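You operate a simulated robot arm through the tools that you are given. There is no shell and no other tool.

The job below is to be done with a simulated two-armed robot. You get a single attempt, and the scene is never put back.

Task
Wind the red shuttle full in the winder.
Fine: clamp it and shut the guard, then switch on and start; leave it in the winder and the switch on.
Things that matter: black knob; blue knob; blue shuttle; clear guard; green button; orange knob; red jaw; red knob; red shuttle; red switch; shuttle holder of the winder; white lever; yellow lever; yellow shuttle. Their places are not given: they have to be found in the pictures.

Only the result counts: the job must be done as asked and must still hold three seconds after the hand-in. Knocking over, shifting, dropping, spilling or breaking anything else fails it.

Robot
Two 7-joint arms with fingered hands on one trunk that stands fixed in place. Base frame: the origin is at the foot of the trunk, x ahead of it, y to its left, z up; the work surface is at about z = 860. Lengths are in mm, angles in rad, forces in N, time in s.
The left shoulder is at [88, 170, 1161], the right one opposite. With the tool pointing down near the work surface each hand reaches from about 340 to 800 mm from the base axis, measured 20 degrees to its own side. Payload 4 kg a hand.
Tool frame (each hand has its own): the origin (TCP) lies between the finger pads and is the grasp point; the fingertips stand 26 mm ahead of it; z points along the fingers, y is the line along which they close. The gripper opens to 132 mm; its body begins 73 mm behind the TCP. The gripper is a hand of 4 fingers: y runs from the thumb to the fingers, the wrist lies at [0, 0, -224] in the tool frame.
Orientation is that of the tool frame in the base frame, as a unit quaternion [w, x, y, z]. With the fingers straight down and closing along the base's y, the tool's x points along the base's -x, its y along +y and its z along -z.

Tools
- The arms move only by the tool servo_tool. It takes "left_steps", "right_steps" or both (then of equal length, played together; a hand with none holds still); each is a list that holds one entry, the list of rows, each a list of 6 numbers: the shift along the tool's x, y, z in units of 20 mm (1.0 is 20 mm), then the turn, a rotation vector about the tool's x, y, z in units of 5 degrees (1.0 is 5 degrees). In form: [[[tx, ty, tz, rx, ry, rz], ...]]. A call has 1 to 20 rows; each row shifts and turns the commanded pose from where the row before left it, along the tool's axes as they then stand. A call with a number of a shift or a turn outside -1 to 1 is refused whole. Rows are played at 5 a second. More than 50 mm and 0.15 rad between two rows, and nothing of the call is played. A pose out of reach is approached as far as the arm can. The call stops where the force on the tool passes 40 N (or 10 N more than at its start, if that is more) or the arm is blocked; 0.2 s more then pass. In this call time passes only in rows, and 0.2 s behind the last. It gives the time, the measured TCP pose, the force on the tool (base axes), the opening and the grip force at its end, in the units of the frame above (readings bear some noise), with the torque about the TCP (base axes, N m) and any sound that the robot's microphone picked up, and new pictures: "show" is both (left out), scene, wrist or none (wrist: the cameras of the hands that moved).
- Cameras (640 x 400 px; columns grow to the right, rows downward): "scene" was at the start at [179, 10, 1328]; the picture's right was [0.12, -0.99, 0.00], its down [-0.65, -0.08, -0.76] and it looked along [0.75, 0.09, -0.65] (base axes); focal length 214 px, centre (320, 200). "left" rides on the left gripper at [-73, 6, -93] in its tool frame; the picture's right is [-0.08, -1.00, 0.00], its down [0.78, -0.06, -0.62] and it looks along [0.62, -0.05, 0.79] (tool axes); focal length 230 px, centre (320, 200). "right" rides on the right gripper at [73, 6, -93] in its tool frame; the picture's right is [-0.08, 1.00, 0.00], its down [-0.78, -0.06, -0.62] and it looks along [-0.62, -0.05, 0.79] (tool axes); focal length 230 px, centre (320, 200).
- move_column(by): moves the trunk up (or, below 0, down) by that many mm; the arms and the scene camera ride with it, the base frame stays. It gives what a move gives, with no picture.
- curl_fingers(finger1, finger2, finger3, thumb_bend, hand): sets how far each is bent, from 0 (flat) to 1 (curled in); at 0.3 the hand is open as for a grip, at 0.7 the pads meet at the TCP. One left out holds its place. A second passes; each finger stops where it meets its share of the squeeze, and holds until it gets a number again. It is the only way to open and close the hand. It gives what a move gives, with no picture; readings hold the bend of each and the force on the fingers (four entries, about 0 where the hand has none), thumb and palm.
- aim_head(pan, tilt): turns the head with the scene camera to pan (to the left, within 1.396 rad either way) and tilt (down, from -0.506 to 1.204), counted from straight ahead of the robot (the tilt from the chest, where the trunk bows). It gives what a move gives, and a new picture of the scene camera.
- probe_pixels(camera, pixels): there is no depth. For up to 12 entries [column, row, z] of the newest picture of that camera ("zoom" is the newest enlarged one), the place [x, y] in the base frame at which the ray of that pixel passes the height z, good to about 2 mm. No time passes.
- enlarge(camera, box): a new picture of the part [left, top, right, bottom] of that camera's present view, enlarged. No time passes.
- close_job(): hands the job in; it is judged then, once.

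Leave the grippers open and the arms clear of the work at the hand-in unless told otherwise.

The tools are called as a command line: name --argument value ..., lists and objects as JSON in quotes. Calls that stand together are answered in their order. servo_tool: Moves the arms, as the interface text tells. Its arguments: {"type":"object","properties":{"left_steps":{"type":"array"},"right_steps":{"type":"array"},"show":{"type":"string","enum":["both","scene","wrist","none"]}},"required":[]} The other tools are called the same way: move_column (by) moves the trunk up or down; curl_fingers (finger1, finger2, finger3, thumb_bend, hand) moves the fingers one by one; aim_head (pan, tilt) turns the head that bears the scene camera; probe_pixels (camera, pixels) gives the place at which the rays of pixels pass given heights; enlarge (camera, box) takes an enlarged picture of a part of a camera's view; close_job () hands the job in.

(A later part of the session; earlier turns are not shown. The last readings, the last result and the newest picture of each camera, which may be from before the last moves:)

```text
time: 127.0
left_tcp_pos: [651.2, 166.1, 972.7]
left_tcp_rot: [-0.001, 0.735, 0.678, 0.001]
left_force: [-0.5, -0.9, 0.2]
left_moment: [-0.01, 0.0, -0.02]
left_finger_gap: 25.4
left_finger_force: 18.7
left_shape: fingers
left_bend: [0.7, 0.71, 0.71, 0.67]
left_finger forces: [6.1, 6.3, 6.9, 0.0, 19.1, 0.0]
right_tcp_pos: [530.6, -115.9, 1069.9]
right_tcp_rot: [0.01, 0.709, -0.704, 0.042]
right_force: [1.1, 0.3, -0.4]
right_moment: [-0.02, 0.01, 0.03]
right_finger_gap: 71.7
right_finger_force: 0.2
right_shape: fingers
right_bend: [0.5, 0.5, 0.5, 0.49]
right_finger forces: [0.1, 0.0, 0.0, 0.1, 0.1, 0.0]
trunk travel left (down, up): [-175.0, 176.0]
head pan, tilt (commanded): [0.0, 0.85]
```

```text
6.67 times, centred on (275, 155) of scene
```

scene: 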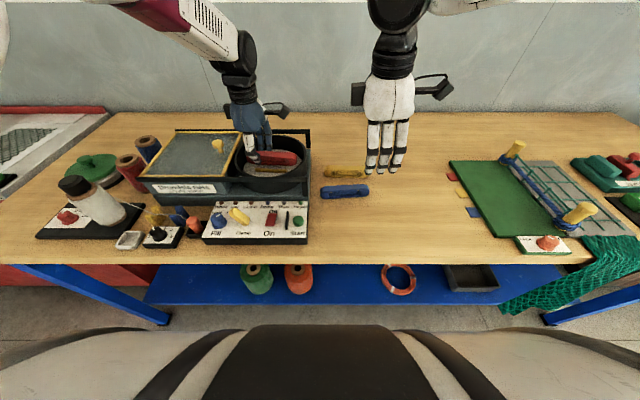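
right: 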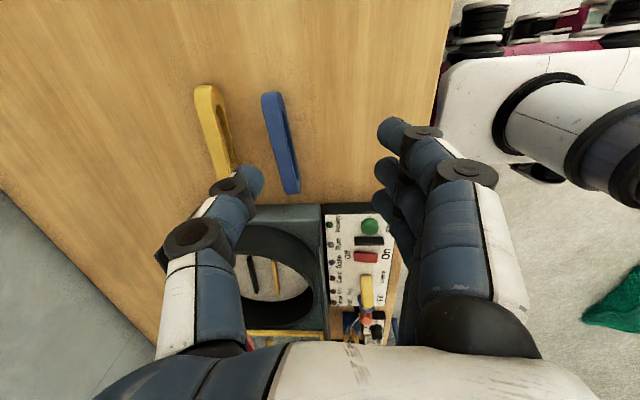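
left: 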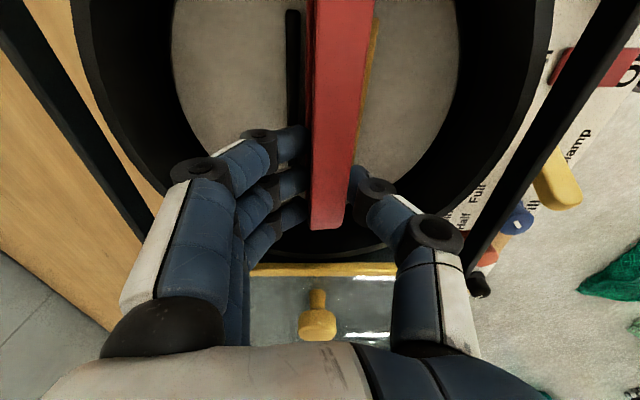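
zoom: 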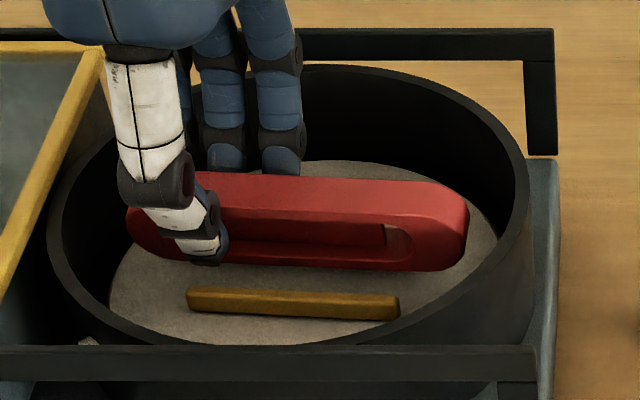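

The overhead view shows about 4 mm of clearance to the black jaw and 10 mm to the orange one. I shift 3 mm towards the orange jaw and lower gently to contact.

servo_tool --left_steps '[[[0, -0.15, 0.2, 0, 0, 0], [0, 0, 0.2, 0, 0, 0]]]' --show "none"

servo_tool --left_steps '[[[0, 0, 0.15, 0, 0, 0]]]' --show "wrist"

enlarge --camera "left" --box '[200, 0, 420, 230]'

```text
time: 127.6
left_tcp_pos: [649.6, 166.9, 964.6]
left_tcp_rot: [0.0, 0.736, 0.677, 0.002]
left_force: [-0.5, 0.2, -0.9]
left_moment: [0.02, 0.03, -0.01]
left_finger_gap: 25.6
left_finger_force: 18.6
left_shape: fingers
left_bend: [0.7, 0.71, 0.71, 0.67]
left_finger forces: [6.0, 6.2, 6.9, 0.0, 19.2, 0.1]
right_tcp_pos: [533.0, -115.9, 1070.0]
right_tcp_rot: [0.01, 0.71, -0.703, 0.043]
right_force: [-0.6, 0.5, -0.1]
right_moment: [-0.01, 0.0, 0.02]
right_finger_gap: 71.7
right_finger_force: 0.0
right_shape: fingers
right_bend: [0.5, 0.5, 0.5, 0.49]
right_finger forces: [0.0, 0.0, 0.0, 0.0, 0.1, 0.0]
trunk travel left (down, up): [-175.0, 176.0]
head pan, tilt (commanded): [0.0, 0.85]
```

```text
time: 128.0
left_tcp_pos: [649.1, 166.6, 962.0]
left_tcp_rot: [0.0, 0.735, 0.678, 0.001]
left_force: [-0.3, 0.5, -0.9]
left_moment: [0.02, 0.02, -0.02]
left_finger_gap: 25.6
left_finger_force: 19.3
left_shape: fingers
left_bend: [0.7, 0.71, 0.71, 0.67]
left_finger forces: [6.1, 6.2, 6.9, 0.1, 19.1, 0.0]
right_tcp_pos: [531.1, -116.6, 1070.2]
right_tcp_rot: [0.011, 0.71, -0.703, 0.043]
right_force: [0.6, 0.4, 0.6]
right_moment: [0.0, -0.03, -0.01]
right_finger_gap: 71.8
right_finger_force: 0.2
right_shape: fingers
right_bend: [0.5, 0.5, 0.5, 0.49]
right_finger forces: [0.0, 0.0, 0.0, 0.1, 0.1, 0.0]
trunk travel left (down, up): [-175.0, 176.0]
head pan, tilt (commanded): [0.0, 0.85]
```

left: 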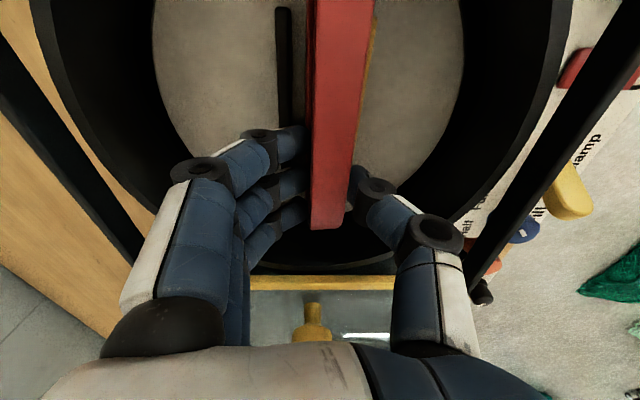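

```text
1.74 times, centred on (310, 115) of left
```

zoom: 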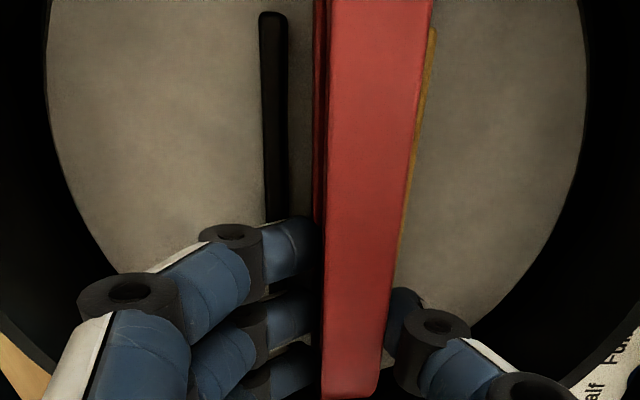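

The clearances are now about 7–8 mm on each side. I keep lowering in 2 mm steps, watching for contact.

servo_tool --left_steps '[[[0, 0, 0.12, 0, 0, 0]]]' --show "none"

servo_tool --left_steps '[[[0, 0, 0.1, 0, 0, 0]]]' --show "none"

servo_tool --left_steps '[[[0, 0, 0.1, 0, 0, 0]]]' --show "none"

```text
time: 128.4
left_tcp_pos: [650.2, 166.2, 959.4]
left_tcp_rot: [0.0, 0.735, 0.678, 0.001]
left_force: [0.1, 0.1, -0.3]
left_moment: [0.01, 0.02, -0.02]
left_finger_gap: 25.4
left_finger_force: 18.9
left_shape: fingers
left_bend: [0.7, 0.71, 0.71, 0.67]
left_finger forces: [6.1, 6.2, 6.9, 0.0, 19.2, 0.1]
right_tcp_pos: [531.4, -115.9, 1069.8]
right_tcp_rot: [0.011, 0.709, -0.703, 0.043]
right_force: [-0.2, 0.2, 0.1]
right_moment: [0.02, -0.03, 0.01]
right_finger_gap: 71.7
right_finger_force: 0.1
right_shape: fingers
right_bend: [0.5, 0.5, 0.5, 0.49]
right_finger forces: [0.1, 0.0, 0.1, 0.1, 0.1, 0.0]
trunk travel left (down, up): [-175.0, 176.0]
head pan, tilt (commanded): [0.0, 0.85]
```

```text
time: 128.8
left_tcp_pos: [649.1, 167.2, 958.3]
left_tcp_rot: [-0.001, 0.736, 0.677, 0.001]
left_force: [-0.2, -1.1, 0.1]
left_moment: [0.0, 0.02, 0.01]
left_finger_gap: 25.4
left_finger_force: 18.4
left_shape: fingers
left_bend: [0.7, 0.71, 0.71, 0.67]
left_finger forces: [6.1, 6.3, 6.9, 0.0, 19.1, 0.0]
right_tcp_pos: [532.2, -117.0, 1070.3]
right_tcp_rot: [0.01, 0.709, -0.704, 0.043]
right_force: [0.0, -0.6, 0.2]
right_moment: [0.0, 0.0, 0.04]
right_finger_gap: 71.8
right_finger_force: 0.0
right_shape: fingers
right_bend: [0.5, 0.5, 0.5, 0.49]
right_finger forces: [0.1, 0.0, 0.1, 0.1, 0.1, 0.0]
trunk travel left (down, up): [-175.0, 176.0]
head pan, tilt (commanded): [0.0, 0.85]
```

```text
time: 129.2
left_tcp_pos: [650.1, 166.5, 957.4]
left_tcp_rot: [0.0, 0.735, 0.678, 0.002]
left_force: [0.7, -0.2, 1.0]
left_moment: [-0.03, 0.06, 0.03]
left_finger_gap: 25.3
left_finger_force: 19.5
left_shape: fingers
left_bend: [0.7, 0.71, 0.71, 0.67]
left_finger forces: [6.8, 6.2, 6.5, 0.1, 19.3, 0.0]
right_tcp_pos: [529.5, -115.0, 1070.8]
right_tcp_rot: [0.01, 0.71, -0.703, 0.043]
right_force: [0.1, 0.2, -0.1]
right_moment: [0.02, 0.0, 0.0]
right_finger_gap: 71.9
right_finger_force: 0.1
right_shape: fingers
right_bend: [0.5, 0.5, 0.5, 0.49]
right_finger forces: [0.0, 0.0, 0.0, 0.0, 0.1, 0.1]
trunk travel left (down, up): [-175.0, 176.0]
head pan, tilt (commanded): [0.0, 0.85]
```

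servo_tool --left_steps '[[[0, 0, 0.1, 0, 0, 0]]]' --show "none"

enlarge --camera "left" --box '[200, 0, 420, 230]'

enlarge --camera "scene" --box '[240, 135, 310, 185]'

```text
time: 129.6
left_tcp_pos: [649.7, 166.9, 956.1]
left_tcp_rot: [0.001, 0.736, 0.677, 0.001]
left_force: [0.7, 1.0, 9.8]
left_moment: [-0.06, 0.04, 0.0]
left_finger_gap: 25.2
left_finger_force: 21.3
left_shape: fingers
left_bend: [0.7, 0.71, 0.71, 0.68]
left_finger forces: [7.8, 7.2, 7.4, 0.0, 20.1, 0.0]
right_tcp_pos: [529.6, -114.7, 1070.6]
right_tcp_rot: [0.009, 0.709, -0.704, 0.043]
right_force: [-0.4, -1.3, -0.3]
right_moment: [0.01, 0.04, 0.03]
right_finger_gap: 71.9
right_finger_force: 0.1
right_shape: fingers
right_bend: [0.5, 0.5, 0.5, 0.49]
right_finger forces: [0.1, 0.1, 0.1, 0.0, 0.1, 0.1]
trunk travel left (down, up): [-175.0, 176.0]
head pan, tilt (commanded): [0.0, 0.85]
```

```text
1.74 times, centred on (310, 115) of left
```

zoom: 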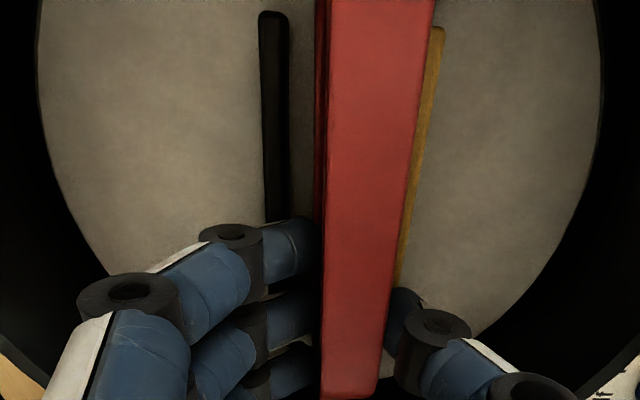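

```text
8.00 times, centred on (275, 160) of scene
```

zoom: 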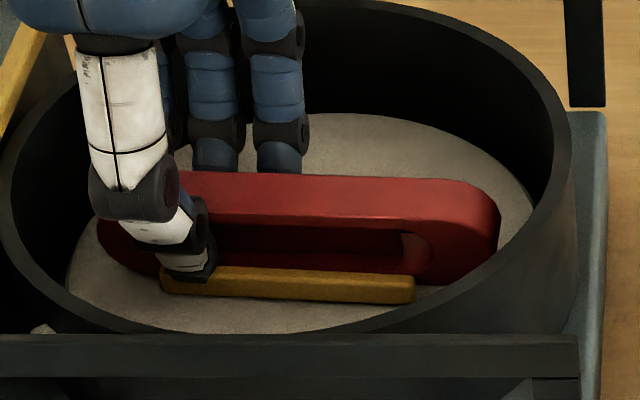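

It's on the floor between the jaws, with the orange jaw's back edge hiding its foot. I release in small increments, watching that it settles upright.

curl_fingers --hand "left" --finger1 0.665 --finger2 0.665 --finger3 0.665 --thumb_bend 0.64

enlarge --camera "left" --box '[200, 0, 420, 230]'

enlarge --camera "scene" --box '[240, 135, 310, 185]'

```text
time: 130.6
left_tcp_pos: [648.7, 167.2, 956.3]
left_tcp_rot: [0.001, 0.735, 0.678, 0.002]
left_force: [1.8, 2.3, 19.1]
left_moment: [0.01, 0.12, 0.01]
left_finger_gap: 26.6
left_finger_force: 11.2
left_shape: fingers
left_bend: [0.65, 0.65, 0.65, 0.65]
left_finger forces: [4.0, 2.2, 1.1, 0.0, 15.0, 0.0]
right_tcp_pos: [529.5, -115.5, 1071.2]
right_tcp_rot: [0.009, 0.71, -0.703, 0.043]
right_force: [0.4, 0.3, -0.2]
right_moment: [0.02, -0.02, -0.01]
right_finger_gap: 71.9
right_finger_force: 0.1
right_shape: fingers
right_bend: [0.5, 0.5, 0.5, 0.49]
right_finger forces: [0.0, 0.0, 0.0, 0.1, 0.1, 0.0]
trunk travel left (down, up): [-175.0, 176.0]
head pan, tilt (commanded): [0.0, 0.85]
```

```text
1.74 times, centred on (310, 115) of left
```

zoom: 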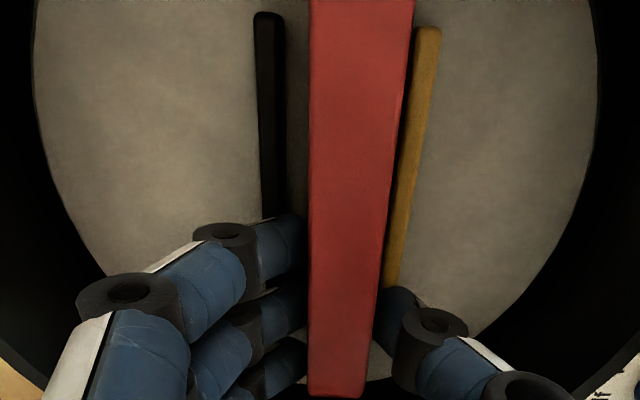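

```text
8.00 times, centred on (275, 160) of scene
```

zoom: 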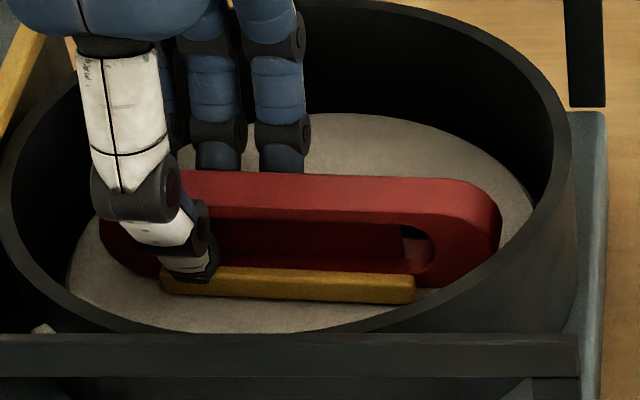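

It has righted itself and stands between both jaws. The thumb tip still presses down in the slot (19 N up on the hand), so I raise the hand 3 mm to unload it before opening more.

servo_tool --left_steps '[[[0, 0, -0.15, 0, 0, 0]]]' --show "none"

enlarge --camera "left" --box '[200, 0, 420, 230]'

```text
time: 131.0
left_tcp_pos: [649.6, 166.9, 955.0]
left_tcp_rot: [0.0, 0.736, 0.677, 0.0]
left_force: [1.8, -0.3, 6.6]
left_moment: [0.02, -0.02, 0.02]
left_finger_gap: 27.0
left_finger_force: 5.4
left_shape: fingers
left_bend: [0.65, 0.65, 0.65, 0.65]
left_finger forces: [1.9, 1.3, 1.0, 0.1, 7.0, 0.0]
right_tcp_pos: [530.7, -117.7, 1068.9]
right_tcp_rot: [0.009, 0.709, -0.703, 0.043]
right_force: [-0.2, 0.1, -0.6]
right_moment: [0.03, 0.01, -0.03]
right_finger_gap: 71.8
right_finger_force: 0.0
right_shape: fingers
right_bend: [0.5, 0.5, 0.5, 0.49]
right_finger forces: [0.0, 0.0, 0.0, 0.0, 0.1, 0.0]
trunk travel left (down, up): [-175.0, 176.0]
head pan, tilt (commanded): [0.0, 0.85]
```

```text
1.74 times, centred on (310, 115) of left
```

zoom: 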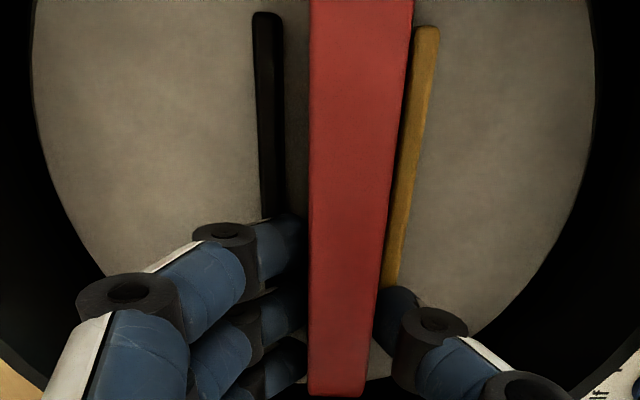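

servo_tool --left_steps '[[[0, 0, -0.1, 0, 0, 0]]]' --show "none"

curl_fingers --hand "left" --finger1 0.64 --finger2 0.64 --finger3 0.64 --thumb_bend 0.6

enlarge --camera "left" --box '[200, 0, 420, 230]'

enlarge --camera "scene" --box '[240, 135, 310, 185]'

```text
time: 131.4
left_tcp_pos: [649.4, 166.8, 956.8]
left_tcp_rot: [-0.001, 0.736, 0.677, 0.0]
left_force: [-0.9, 0.2, -0.7]
left_moment: [0.03, 0.01, 0.01]
left_finger_gap: 27.8
left_finger_force: 1.4
left_shape: fingers
left_bend: [0.65, 0.65, 0.65, 0.64]
left_finger forces: [0.6, 0.5, 0.4, 0.0, 1.5, 0.0]
right_tcp_pos: [531.6, -115.6, 1069.4]
right_tcp_rot: [0.011, 0.71, -0.703, 0.043]
right_force: [0.4, 1.0, 0.2]
right_moment: [-0.02, 0.02, -0.02]
right_finger_gap: 71.7
right_finger_force: 0.1
right_shape: fingers
right_bend: [0.5, 0.5, 0.5, 0.49]
right_finger forces: [0.0, 0.0, 0.0, 0.1, 0.0, 0.1]
trunk travel left (down, up): [-175.0, 176.0]
head pan, tilt (commanded): [0.0, 0.85]
```

```text
time: 132.4
left_tcp_pos: [650.2, 166.1, 959.5]
left_tcp_rot: [0.0, 0.736, 0.677, 0.0]
left_force: [-0.3, 0.4, 0.4]
left_moment: [-0.03, -0.02, 0.01]
left_finger_gap: 33.1
left_finger_force: 0.1
left_shape: fingers
left_bend: [0.64, 0.64, 0.64, 0.6]
left_finger forces: [0.0, 0.1, 0.1, 0.0, 0.0, 0.0]
right_tcp_pos: [530.6, -116.0, 1070.7]
right_tcp_rot: [0.01, 0.71, -0.703, 0.043]
right_force: [-0.5, -0.2, 0.3]
right_moment: [0.01, -0.02, -0.02]
right_finger_gap: 72.0
right_finger_force: 0.1
right_shape: fingers
right_bend: [0.5, 0.5, 0.5, 0.49]
right_finger forces: [0.0, 0.0, 0.0, 0.0, 0.0, 0.0]
trunk travel left (down, up): [-175.0, 176.0]
head pan, tilt (commanded): [0.0, 0.85]
```

```text
1.74 times, centred on (310, 115) of left
```

zoom: 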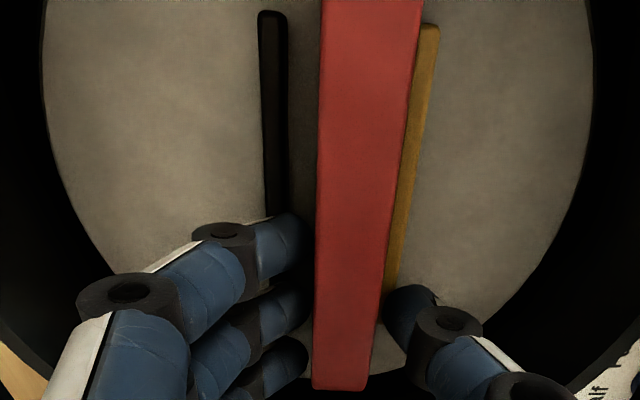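

```text
8.00 times, centred on (275, 160) of scene
```

zoom: 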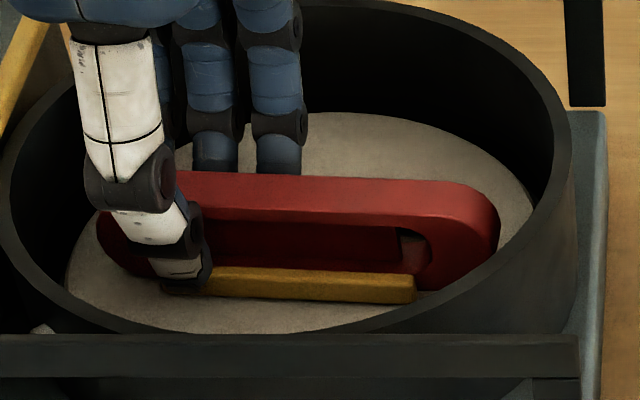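

Standing free and upright. I open wider and lift the left hand straight up.

curl_fingers --hand "left" --finger1 0.57 --finger2 0.57 --finger3 0.57 --thumb_bend 0.54

servo_tool --left_steps '[[[0, 0, -0.4, 0, 0, 0], [0, 0, -0.6, 0, 0, 0], [0, 0, -1, 0, 0, 0], [0, 0, -1, 0, 0, 0], [0, 0, -1, 0, 0, 0], [0, 0, -1, 0, 0, 0]]]'

enlarge --camera "left" --box '[200, 0, 420, 230]'

enlarge --camera "scene" --box '[240, 135, 310, 185]'

```text
time: 133.4
left_tcp_pos: [648.6, 166.3, 960.0]
left_tcp_rot: [0.0, 0.735, 0.678, 0.002]
left_force: [-1.1, -0.5, 0.0]
left_moment: [-0.01, 0.03, 0.0]
left_finger_gap: 54.0
left_finger_force: 0.0
left_shape: fingers
left_bend: [0.56, 0.56, 0.56, 0.54]
left_finger forces: [0.0, 0.0, 0.0, 0.1, 0.0, 0.1]
right_tcp_pos: [531.0, -115.0, 1070.4]
right_tcp_rot: [0.011, 0.709, -0.704, 0.042]
right_force: [-1.0, -0.6, -0.2]
right_moment: [0.04, -0.01, -0.01]
right_finger_gap: 71.9
right_finger_force: 0.0
right_shape: fingers
right_bend: [0.5, 0.5, 0.5, 0.49]
right_finger forces: [0.1, 0.0, 0.0, 0.0, 0.0, 0.1]
trunk travel left (down, up): [-175.0, 176.0]
head pan, tilt (commanded): [0.0, 0.85]
```

```text
time: 134.8
left_tcp_pos: [649.6, 166.6, 1059.8]
left_tcp_rot: [-0.001, 0.736, 0.677, 0.001]
left_force: [-0.6, -0.5, 0.6]
left_moment: [0.0, -0.03, 0.03]
left_finger_gap: 54.1
left_finger_force: 0.0
left_shape: fingers
left_bend: [0.56, 0.56, 0.56, 0.54]
left_finger forces: [0.0, 0.0, 0.0, 0.0, 0.0, 0.1]
right_tcp_pos: [530.5, -115.4, 1070.5]
right_tcp_rot: [0.009, 0.71, -0.703, 0.043]
right_force: [0.3, 0.2, -0.6]
right_moment: [0.02, -0.01, -0.03]
right_finger_gap: 72.0
right_finger_force: 0.1
right_shape: fingers
right_bend: [0.5, 0.5, 0.5, 0.49]
right_finger forces: [0.1, 0.0, 0.0, 0.0, 0.0, 0.0]
trunk travel left (down, up): [-175.0, 176.0]
head pan, tilt (commanded): [0.0, 0.85]
```

scene: 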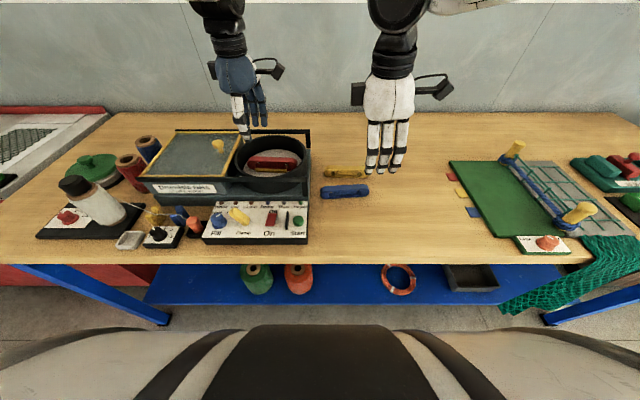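
left: 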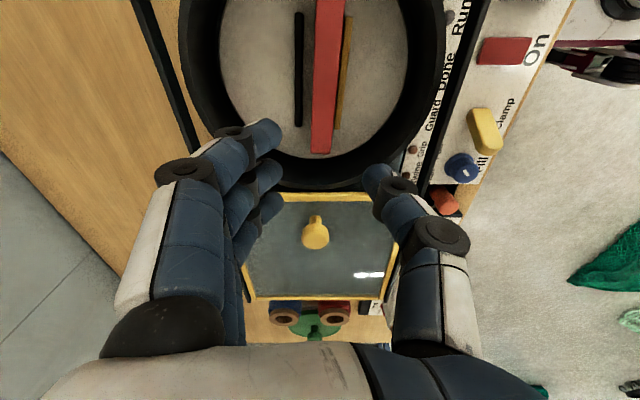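

```text
1.74 times, centred on (310, 115) of left
```

zoom: 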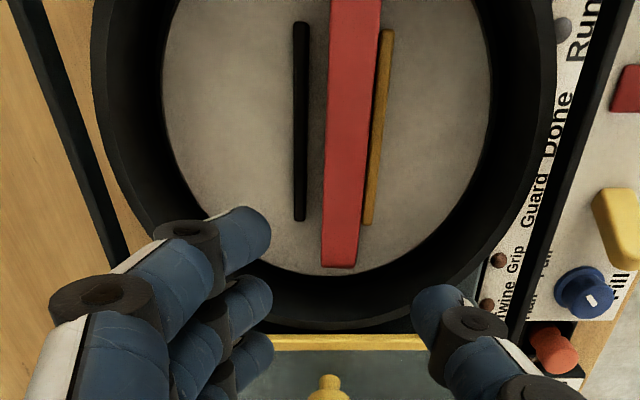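

```text
8.00 times, centred on (275, 160) of scene
```

zoom: 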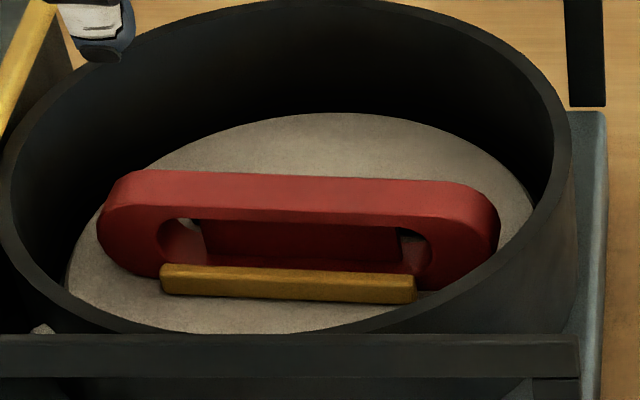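

The shuttle now stands upright, centred between the jaws. Before clamping I take a close look at the Fill knob and lamps in the current views.

enlarge --camera "left" --box '[400, 80, 530, 230]'

enlarge --camera "scene" --box '[200, 195, 315, 250]'

enlarge --camera "scene" --box '[205, 205, 260, 240]'

```text
2.67 times, centred on (465, 155) of left
```

zoom: 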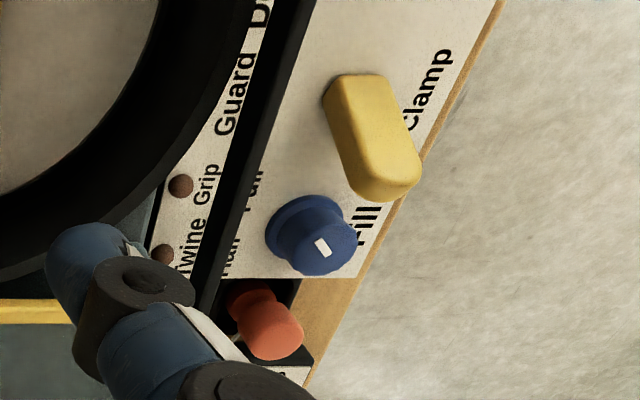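

```text
5.57 times, centred on (258, 222) of scene
```

zoom: 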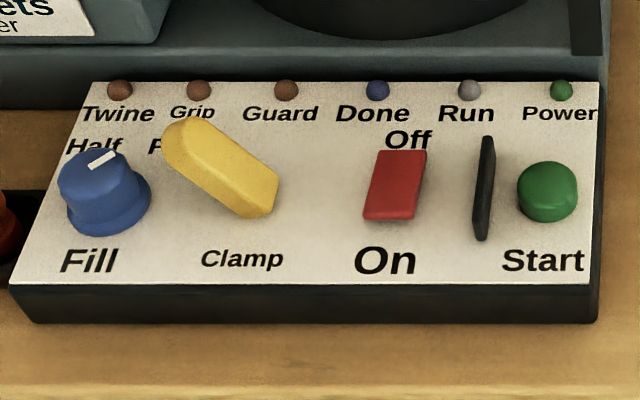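

```text
11.43 times, centred on (232, 222) of scene
```

zoom: 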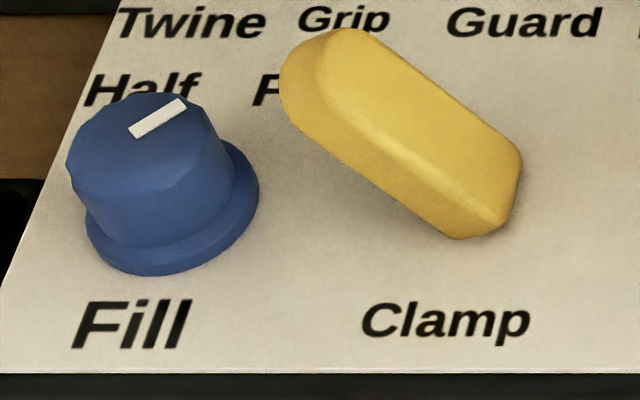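

The pointer leans to the right, towards Full, so Fill is set correctly. The clamp lever looks like an upright paddle, so I triangulate its foot and top from the left and scene views.

probe_pixels --camera "left" --pixels '[[495, 150, 940], [495, 150, 930], [495, 150, 920], [495, 150, 910], [474, 113, 885], [474, 113, 895], [500, 143, 920], [488, 152, 920]]'

probe_pixels --camera "scene" --pixels '[[231.6, 209.3, 940], [231.6, 209.3, 930], [231.6, 209.3, 920], [231.6, 209.3, 910], [246.4, 223.3, 885], [246.4, 223.3, 895], [253, 213, 885], [283, 216.5, 890], [299, 217, 895]]'

```text
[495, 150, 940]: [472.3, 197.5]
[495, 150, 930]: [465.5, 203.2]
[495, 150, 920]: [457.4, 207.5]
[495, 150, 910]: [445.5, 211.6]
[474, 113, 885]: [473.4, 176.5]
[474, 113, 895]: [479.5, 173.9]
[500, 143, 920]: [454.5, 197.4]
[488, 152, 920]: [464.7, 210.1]
```

```text
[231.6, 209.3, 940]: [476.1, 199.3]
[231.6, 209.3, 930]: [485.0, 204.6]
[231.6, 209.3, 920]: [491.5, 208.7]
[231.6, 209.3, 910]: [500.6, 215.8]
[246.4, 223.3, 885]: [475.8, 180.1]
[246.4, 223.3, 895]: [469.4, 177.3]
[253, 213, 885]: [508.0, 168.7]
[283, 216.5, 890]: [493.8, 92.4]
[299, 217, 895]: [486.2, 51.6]
```

The lever's foot is at about (475, 178, 885) and its top at (475, 198, 942), leaning left. So clamping should mean pushing it over to the right. I bring the left hand back over the panel's left side and turn it to its natural yaw.

servo_tool --left_steps '[[[0.55, -0.985, -0.25, 0, 0, 0], [0.55, -0.985, -0.25, 0, 0, 0], [0.55, -0.985, -0.25, 0, 0, 0], [0.55, -0.985, -0.25, 0, 0, 0], [0.55, -0.985, -0.25, 0, 0, 0], [0.55, -0.985, -0.25, 0, 0, 0], [0.55, -0.985, -0.25, 0, 0, 0], [0.55, -0.985, -0.25, 0, 0, 0], [0, 0, 0, 0, 0, -1], [0, 0, 0, 0, 0, -1], [0, 0, 0, 0, 0, -1], [0, 0, 0, 0, 0, -1], [0, 0, 0, 0, 0, -1], [0, 0, 0, 0, 0, -1], [0, 0, 0, 0, 0, -1], [0, 0, 0, 0, 0, -1], [0, 0, 0, 0, 0, -1], [0, 0, 0, 0, 0, -1], [0, 0, 0, 0, 0, -1], [0, 0, 0, 0, 0, -1]]]'

servo_tool --left_steps '[[[0, 0, 0, 0, 0, -1], [0, 0, 0, 0, 0, -1], [0, 0, 0, 0, 0, -1], [0, 0, 0, 0, 0, -1], [0, 0, 0, 0, 0, -1], [0, 0, 0, 0, 0, -1], [0, 0, 0, 0, 0, -0.95]]]'

enlarge --camera "scene" --box '[240, 135, 310, 185]'

```text
time: 139.0
left_tcp_pos: [499.3, 267.3, 1099.2]
left_tcp_rot: [0.0, 0.298, 0.955, 0.002]
left_force: [0.0, -0.9, 0.7]
left_moment: [-0.01, 0.01, -0.01]
left_finger_gap: 54.1
left_finger_force: 0.1
left_shape: fingers
left_bend: [0.56, 0.56, 0.56, 0.54]
left_finger forces: [0.0, 0.1, 0.0, 0.0, 0.0, 0.0]
right_tcp_pos: [530.5, -116.4, 1068.6]
right_tcp_rot: [0.01, 0.71, -0.703, 0.042]
right_force: [0.4, -0.4, -0.9]
right_moment: [-0.01, 0.04, 0.01]
right_finger_gap: 71.9
right_finger_force: 0.0
right_shape: fingers
right_bend: [0.5, 0.5, 0.5, 0.49]
right_finger forces: [0.0, 0.0, 0.1, 0.0, 0.1, 0.1]
trunk travel left (down, up): [-175.0, 176.0]
head pan, tilt (commanded): [0.0, 0.85]
```

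scene: 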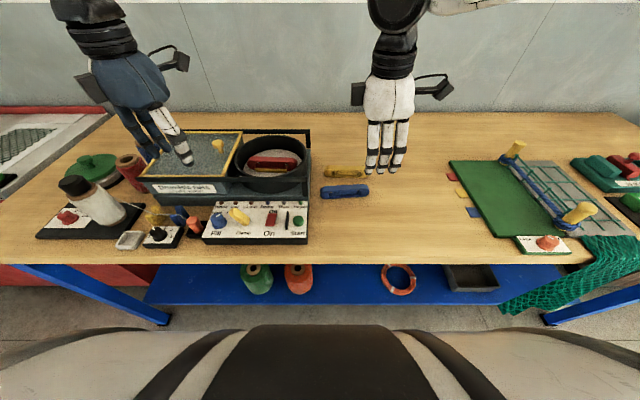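
left: 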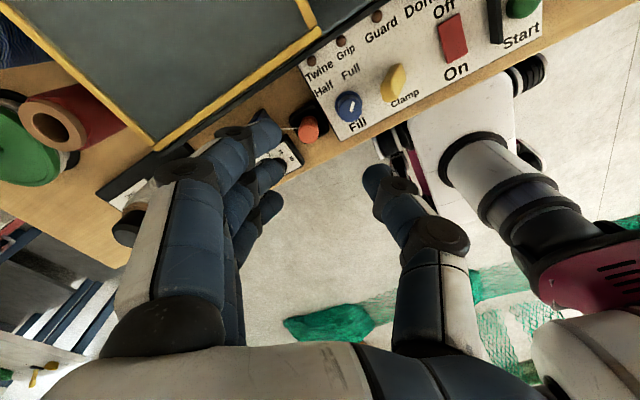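

```text
time: 140.6
left_tcp_pos: [499.2, 267.0, 1099.2]
left_tcp_rot: [0.001, -0.002, 1.0, 0.001]
left_force: [-0.7, -0.3, -0.3]
left_moment: [-0.04, 0.01, 0.01]
left_finger_gap: 54.3
left_finger_force: 0.0
left_shape: fingers
left_bend: [0.56, 0.56, 0.56, 0.54]
left_finger forces: [0.0, 0.0, 0.1, 0.0, 0.0, 0.0]
right_tcp_pos: [530.4, -115.5, 1069.4]
right_tcp_rot: [0.011, 0.71, -0.703, 0.042]
right_force: [-0.2, 0.0, 0.8]
right_moment: [0.01, 0.01, 0.02]
right_finger_gap: 71.8
right_finger_force: 0.1
right_shape: fingers
right_bend: [0.5, 0.5, 0.5, 0.49]
right_finger forces: [0.0, 0.0, 0.0, 0.1, 0.0, 0.0]
trunk travel left (down, up): [-175.0, 176.0]
head pan, tilt (commanded): [0.0, 0.85]
```

scene: 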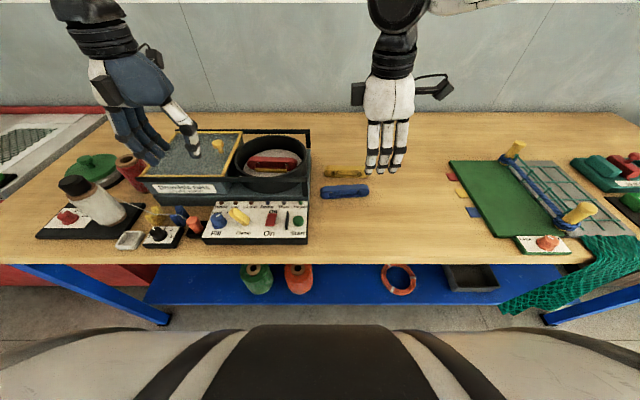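
left: 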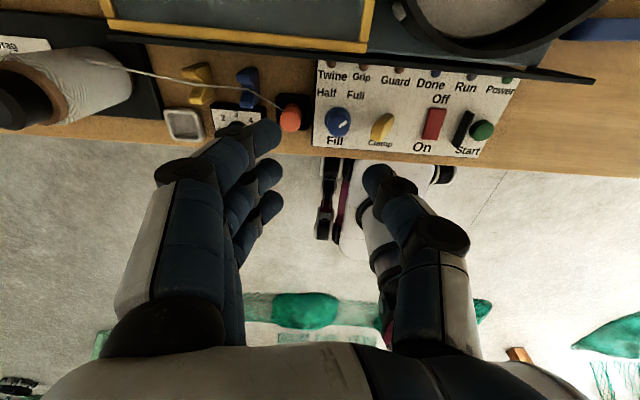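

```text
8.00 times, centred on (275, 160) of scene
```

zoom: 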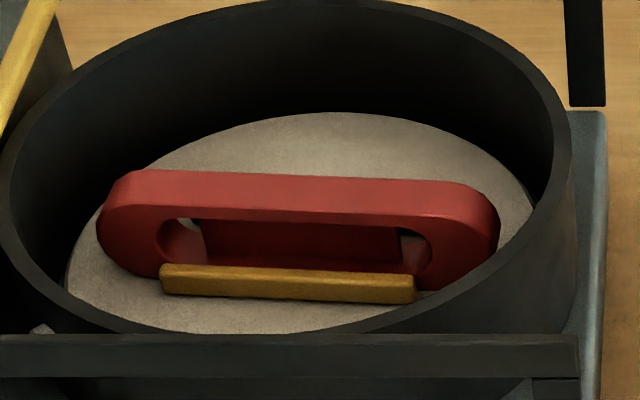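

The shuttle still stands well. The left hand is square at (499, 267, 1099), and I zoom in on the panel from here.

enlarge --camera "left" --box '[300, 50, 540, 180]'

probe_pixels --camera "left" --pixels '[[383, 135, 940], [383, 115, 885], [338, 122, 905], [433, 124, 895], [482, 129, 900], [463, 127, 905], [338, 122, 915]]'

```text
2.67 times, centred on (420, 115) of left
```

zoom: 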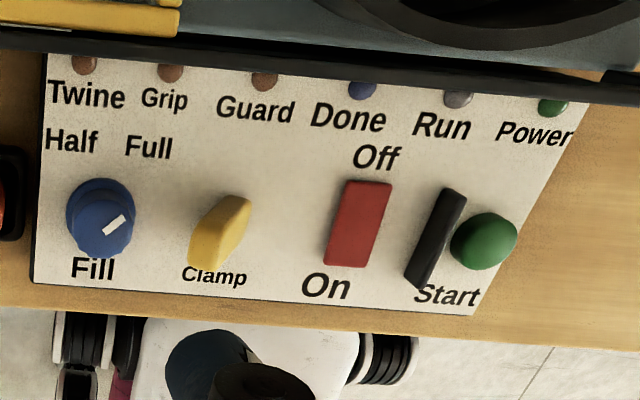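

```text
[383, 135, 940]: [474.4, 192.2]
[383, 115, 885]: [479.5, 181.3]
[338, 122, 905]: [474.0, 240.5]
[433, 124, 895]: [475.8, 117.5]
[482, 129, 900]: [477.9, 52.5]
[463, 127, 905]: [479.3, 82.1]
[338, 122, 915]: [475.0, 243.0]
```

Locations are confirmed: Fill knob y ≈ 241, lever foot y ≈ 180, switch y ≈ 117, divider y ≈ 82, Start y ≈ 52. I close the left hand into a poker and lower it just left of the lever, at about (475, 236, 955).

curl_fingers --hand "left" --finger1 0.7 --finger2 0.7 --finger3 0.7 --thumb_bend 0.7

servo_tool --left_steps '[[[0.15, -0.194, 0.9, 0, 0, 0], [0.15, -0.194, 0.9, 0, 0, 0], [0.15, -0.194, 0.9, 0, 0, 0], [0.15, -0.194, 0.9, 0, 0, 0], [0.15, -0.194, 0.9, 0, 0, 0], [0.15, -0.194, 0.9, 0, 0, 0], [0.15, -0.194, 0.9, 0, 0, 0], [0.15, -0.194, 0.9, 0, 0, 0]]]'

enlarge --camera "scene" --box '[180, 160, 320, 250]'

enlarge --camera "left" --box '[160, 20, 520, 260]'

```text
time: 141.6
left_tcp_pos: [499.5, 267.4, 1099.3]
left_tcp_rot: [0.0, -0.001, 1.0, 0.001]
left_force: [0.2, 0.1, 0.1]
left_moment: [0.01, -0.01, -0.01]
left_finger_gap: 14.5
left_finger_force: 0.1
left_shape: fingers
left_bend: [0.7, 0.7, 0.7, 0.7]
left_finger forces: [0.1, 0.0, 0.0, 0.0, 0.0, 0.1]
right_tcp_pos: [530.5, -114.8, 1071.0]
right_tcp_rot: [0.01, 0.709, -0.704, 0.042]
right_force: [-0.3, 0.6, -0.1]
right_moment: [-0.01, 0.02, 0.03]
right_finger_gap: 71.5
right_finger_force: 0.0
right_shape: fingers
right_bend: [0.5, 0.5, 0.5, 0.49]
right_finger forces: [0.0, 0.0, 0.1, 0.0, 0.0, 0.0]
trunk travel left (down, up): [-175.0, 176.0]
head pan, tilt (commanded): [0.0, 0.85]
```

```text
time: 143.4
left_tcp_pos: [477.4, 235.7, 954.8]
left_tcp_rot: [0.001, 0.0, 1.0, 0.001]
left_force: [0.2, -0.1, -0.1]
left_moment: [0.0, 0.02, -0.02]
left_finger_gap: 14.7
left_finger_force: 0.0
left_shape: fingers
left_bend: [0.7, 0.7, 0.7, 0.7]
left_finger forces: [0.0, 0.1, 0.1, 0.1, 0.1, 0.0]
right_tcp_pos: [530.3, -115.1, 1070.1]
right_tcp_rot: [0.01, 0.71, -0.703, 0.042]
right_force: [-0.1, 0.0, 0.7]
right_moment: [0.01, 0.02, 0.01]
right_finger_gap: 71.8
right_finger_force: 0.1
right_shape: fingers
right_bend: [0.5, 0.5, 0.5, 0.49]
right_finger forces: [0.0, 0.1, 0.0, 0.0, 0.0, 0.0]
trunk travel left (down, up): [-175.0, 176.0]
head pan, tilt (commanded): [0.0, 0.85]
```

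scene: 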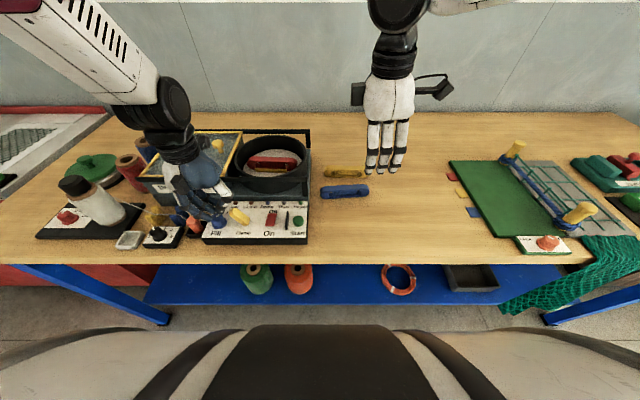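
left: 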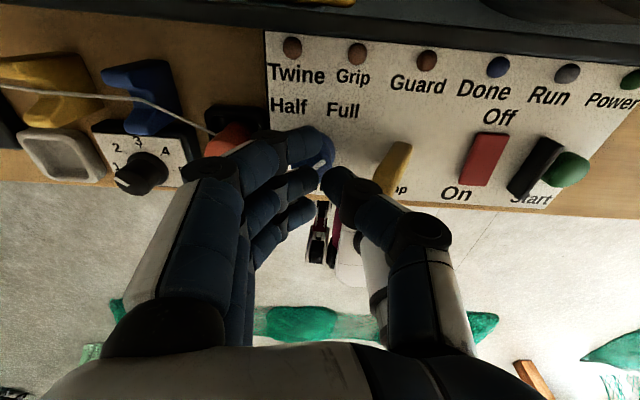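

```text
4.44 times, centred on (250, 205) of scene
```

zoom: 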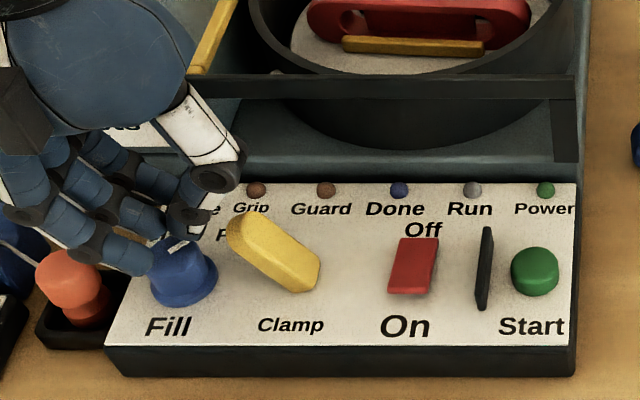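

```text
1.67 times, centred on (340, 140) of left
```

zoom: 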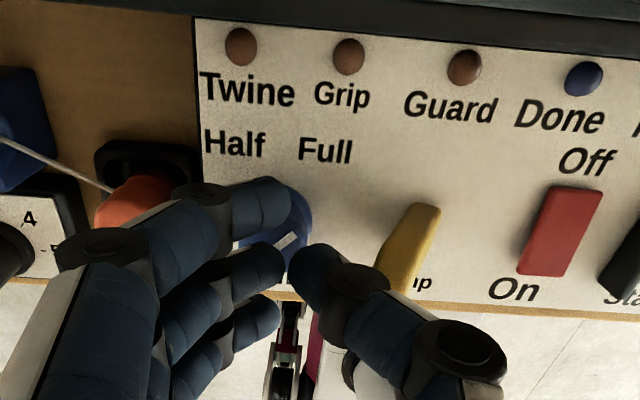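

The thumb is level with the lever, just left of it. I push to the right in steps, watching force and lever.

servo_tool --left_steps '[[[0, -0.6, 0, 0, 0, 0], [0, -0.6, 0, 0, 0, 0]]]' --show "none"

enlarge --camera "scene" --box '[180, 160, 320, 250]'

```text
time: 144.0
left_tcp_pos: [476.1, 213.6, 956.6]
left_tcp_rot: [0.003, -0.001, 1.0, 0.001]
left_force: [-1.0, 6.8, 10.3]
left_moment: [-0.01, 0.02, -0.01]
left_finger_gap: 11.2
left_finger_force: 7.5
left_shape: fingers
left_bend: [0.7, 0.69, 0.7, 0.74]
left_finger forces: [0.0, 0.0, 0.0, 0.0, 14.2, 0.0]
right_tcp_pos: [530.9, -114.9, 1070.9]
right_tcp_rot: [0.01, 0.709, -0.703, 0.044]
right_force: [0.3, 0.0, -0.1]
right_moment: [-0.02, -0.02, 0.02]
right_finger_gap: 71.9
right_finger_force: 0.1
right_shape: fingers
right_bend: [0.5, 0.5, 0.5, 0.49]
right_finger forces: [0.0, 0.0, 0.0, 0.1, 0.0, 0.0]
trunk travel left (down, up): [-175.0, 176.0]
head pan, tilt (commanded): [0.0, 0.85]
```

```text
4.44 times, centred on (250, 205) of scene
```

zoom: 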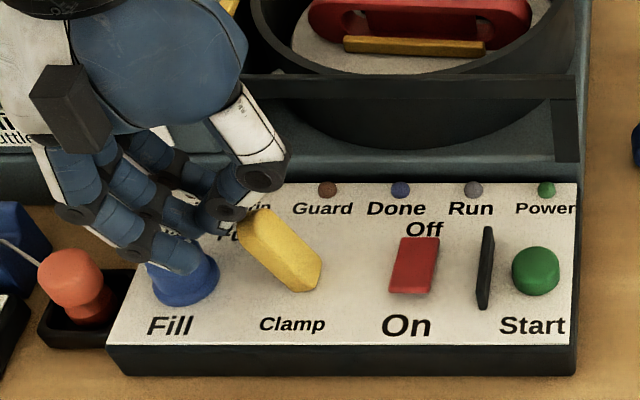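

The lever resists because the sloping thumb rides on its top. Better to cage the lever between fingers and thumb and push with the finger pads. I back off, rise, open the hand and come down over it.

servo_tool --left_steps '[[[0, 0.6, 0, 0, 0, 0], [0, 0.4, -1, 0, 0, 0], [0, 0, -1, 0, 0, 0], [0, 0, -1, 0, 0, 0]]]' --show "none"

curl_fingers --hand "left" --finger1 0.56 --finger2 0.56 --finger3 0.56 --thumb_bend 0.52

servo_tool --left_steps '[[[0.03, -0.8, 0, 0, 0, 0], [0.03, -0.8, 0, 0, 0, 0]]]'

enlarge --camera "left" --box '[200, 40, 500, 240]'

enlarge --camera "scene" --box '[180, 150, 320, 250]'

```text
time: 145.0
left_tcp_pos: [475.4, 230.4, 1015.3]
left_tcp_rot: [0.001, -0.001, 1.0, 0.001]
left_force: [-0.3, 0.6, 0.0]
left_moment: [-0.01, 0.03, 0.02]
left_finger_gap: 14.0
left_finger_force: 0.0
left_shape: fingers
left_bend: [0.7, 0.7, 0.7, 0.7]
left_finger forces: [0.0, 0.0, 0.0, 0.1, 0.0, 0.0]
right_tcp_pos: [531.0, -114.8, 1070.6]
right_tcp_rot: [0.009, 0.71, -0.703, 0.043]
right_force: [-0.2, -0.5, 0.3]
right_moment: [-0.01, 0.01, -0.01]
right_finger_gap: 72.0
right_finger_force: 0.0
right_shape: fingers
right_bend: [0.5, 0.5, 0.5, 0.49]
right_finger forces: [0.0, 0.0, 0.0, 0.0, 0.1, 0.1]
trunk travel left (down, up): [-175.0, 176.0]
head pan, tilt (commanded): [0.0, 0.85]
```

```text
time: 146.0
left_tcp_pos: [474.5, 230.4, 1015.9]
left_tcp_rot: [0.001, 0.0, 1.0, 0.001]
left_force: [0.8, 1.1, 0.5]
left_moment: [0.02, -0.02, 0.0]
left_finger_gap: 57.0
left_finger_force: 0.1
left_shape: fingers
left_bend: [0.56, 0.56, 0.56, 0.52]
left_finger forces: [0.0, 0.0, 0.0, 0.1, 0.0, 0.0]
right_tcp_pos: [530.5, -114.8, 1070.9]
right_tcp_rot: [0.01, 0.71, -0.703, 0.043]
right_force: [-1.3, -0.3, -0.6]
right_moment: [0.01, 0.01, 0.02]
right_finger_gap: 71.7
right_finger_force: 0.2
right_shape: fingers
right_bend: [0.5, 0.5, 0.5, 0.49]
right_finger forces: [0.0, 0.1, 0.0, 0.0, 0.0, 0.0]
trunk travel left (down, up): [-175.0, 176.0]
head pan, tilt (commanded): [0.0, 0.85]
```

```text
time: 146.6
left_tcp_pos: [474.3, 199.3, 1016.1]
left_tcp_rot: [0.002, -0.001, 1.0, 0.0]
left_force: [-0.2, 0.1, 0.9]
left_moment: [-0.03, 0.02, 0.01]
left_finger_gap: 57.3
left_finger_force: 0.0
left_shape: fingers
left_bend: [0.56, 0.56, 0.56, 0.52]
left_finger forces: [0.0, 0.0, 0.0, 0.0, 0.0, 0.0]
right_tcp_pos: [530.5, -116.2, 1068.7]
right_tcp_rot: [0.01, 0.71, -0.703, 0.042]
right_force: [-0.4, 0.0, 0.1]
right_moment: [0.0, 0.0, 0.0]
right_finger_gap: 71.9
right_finger_force: 0.0
right_shape: fingers
right_bend: [0.5, 0.5, 0.5, 0.49]
right_finger forces: [0.1, 0.1, 0.0, 0.1, 0.0, 0.0]
trunk travel left (down, up): [-175.0, 176.0]
head pan, tilt (commanded): [0.0, 0.85]
```

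scene: 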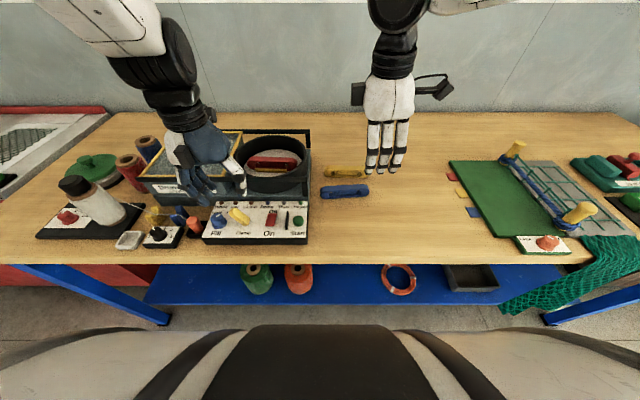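
left: 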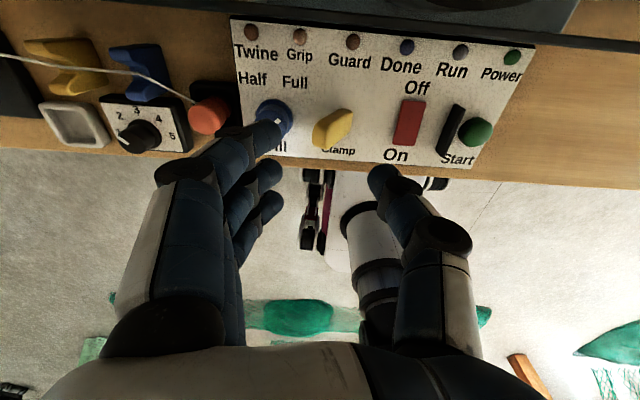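

```text
2.00 times, centred on (350, 140) of left
```

zoom: 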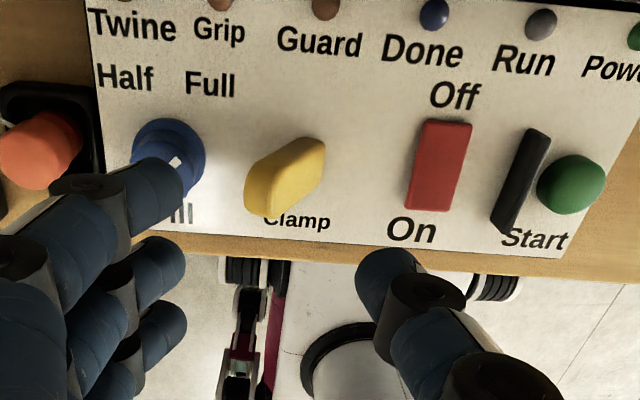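

```text
4.00 times, centred on (250, 200) of scene
```

zoom: 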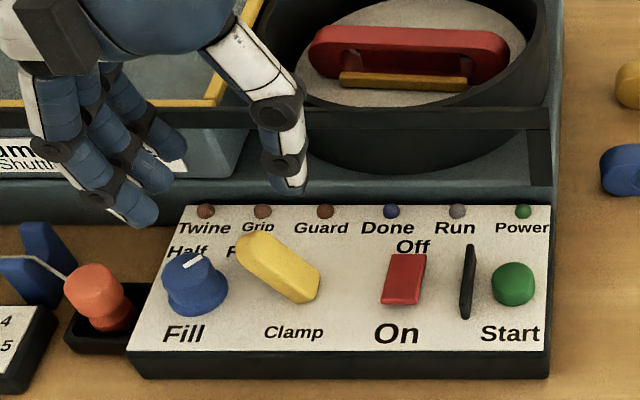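

probe_pixels --camera "left" --pixels '[[276, 118, 905], [276, 118, 915], [276, 118, 925], [321, 138, 942], [321, 138, 932]]'

probe_pixels --camera "scene" --pixels '[[218, 216, 905], [218, 216, 915], [218, 216, 925], [229.5, 209.5, 942], [229.5, 209.5, 932]]'

```text
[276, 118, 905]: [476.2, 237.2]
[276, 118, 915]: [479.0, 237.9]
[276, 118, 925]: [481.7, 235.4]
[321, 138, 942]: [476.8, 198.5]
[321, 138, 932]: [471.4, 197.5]
```

```text
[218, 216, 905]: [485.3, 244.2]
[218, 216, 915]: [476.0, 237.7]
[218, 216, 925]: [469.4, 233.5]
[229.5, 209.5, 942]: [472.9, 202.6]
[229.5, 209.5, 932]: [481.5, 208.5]
```

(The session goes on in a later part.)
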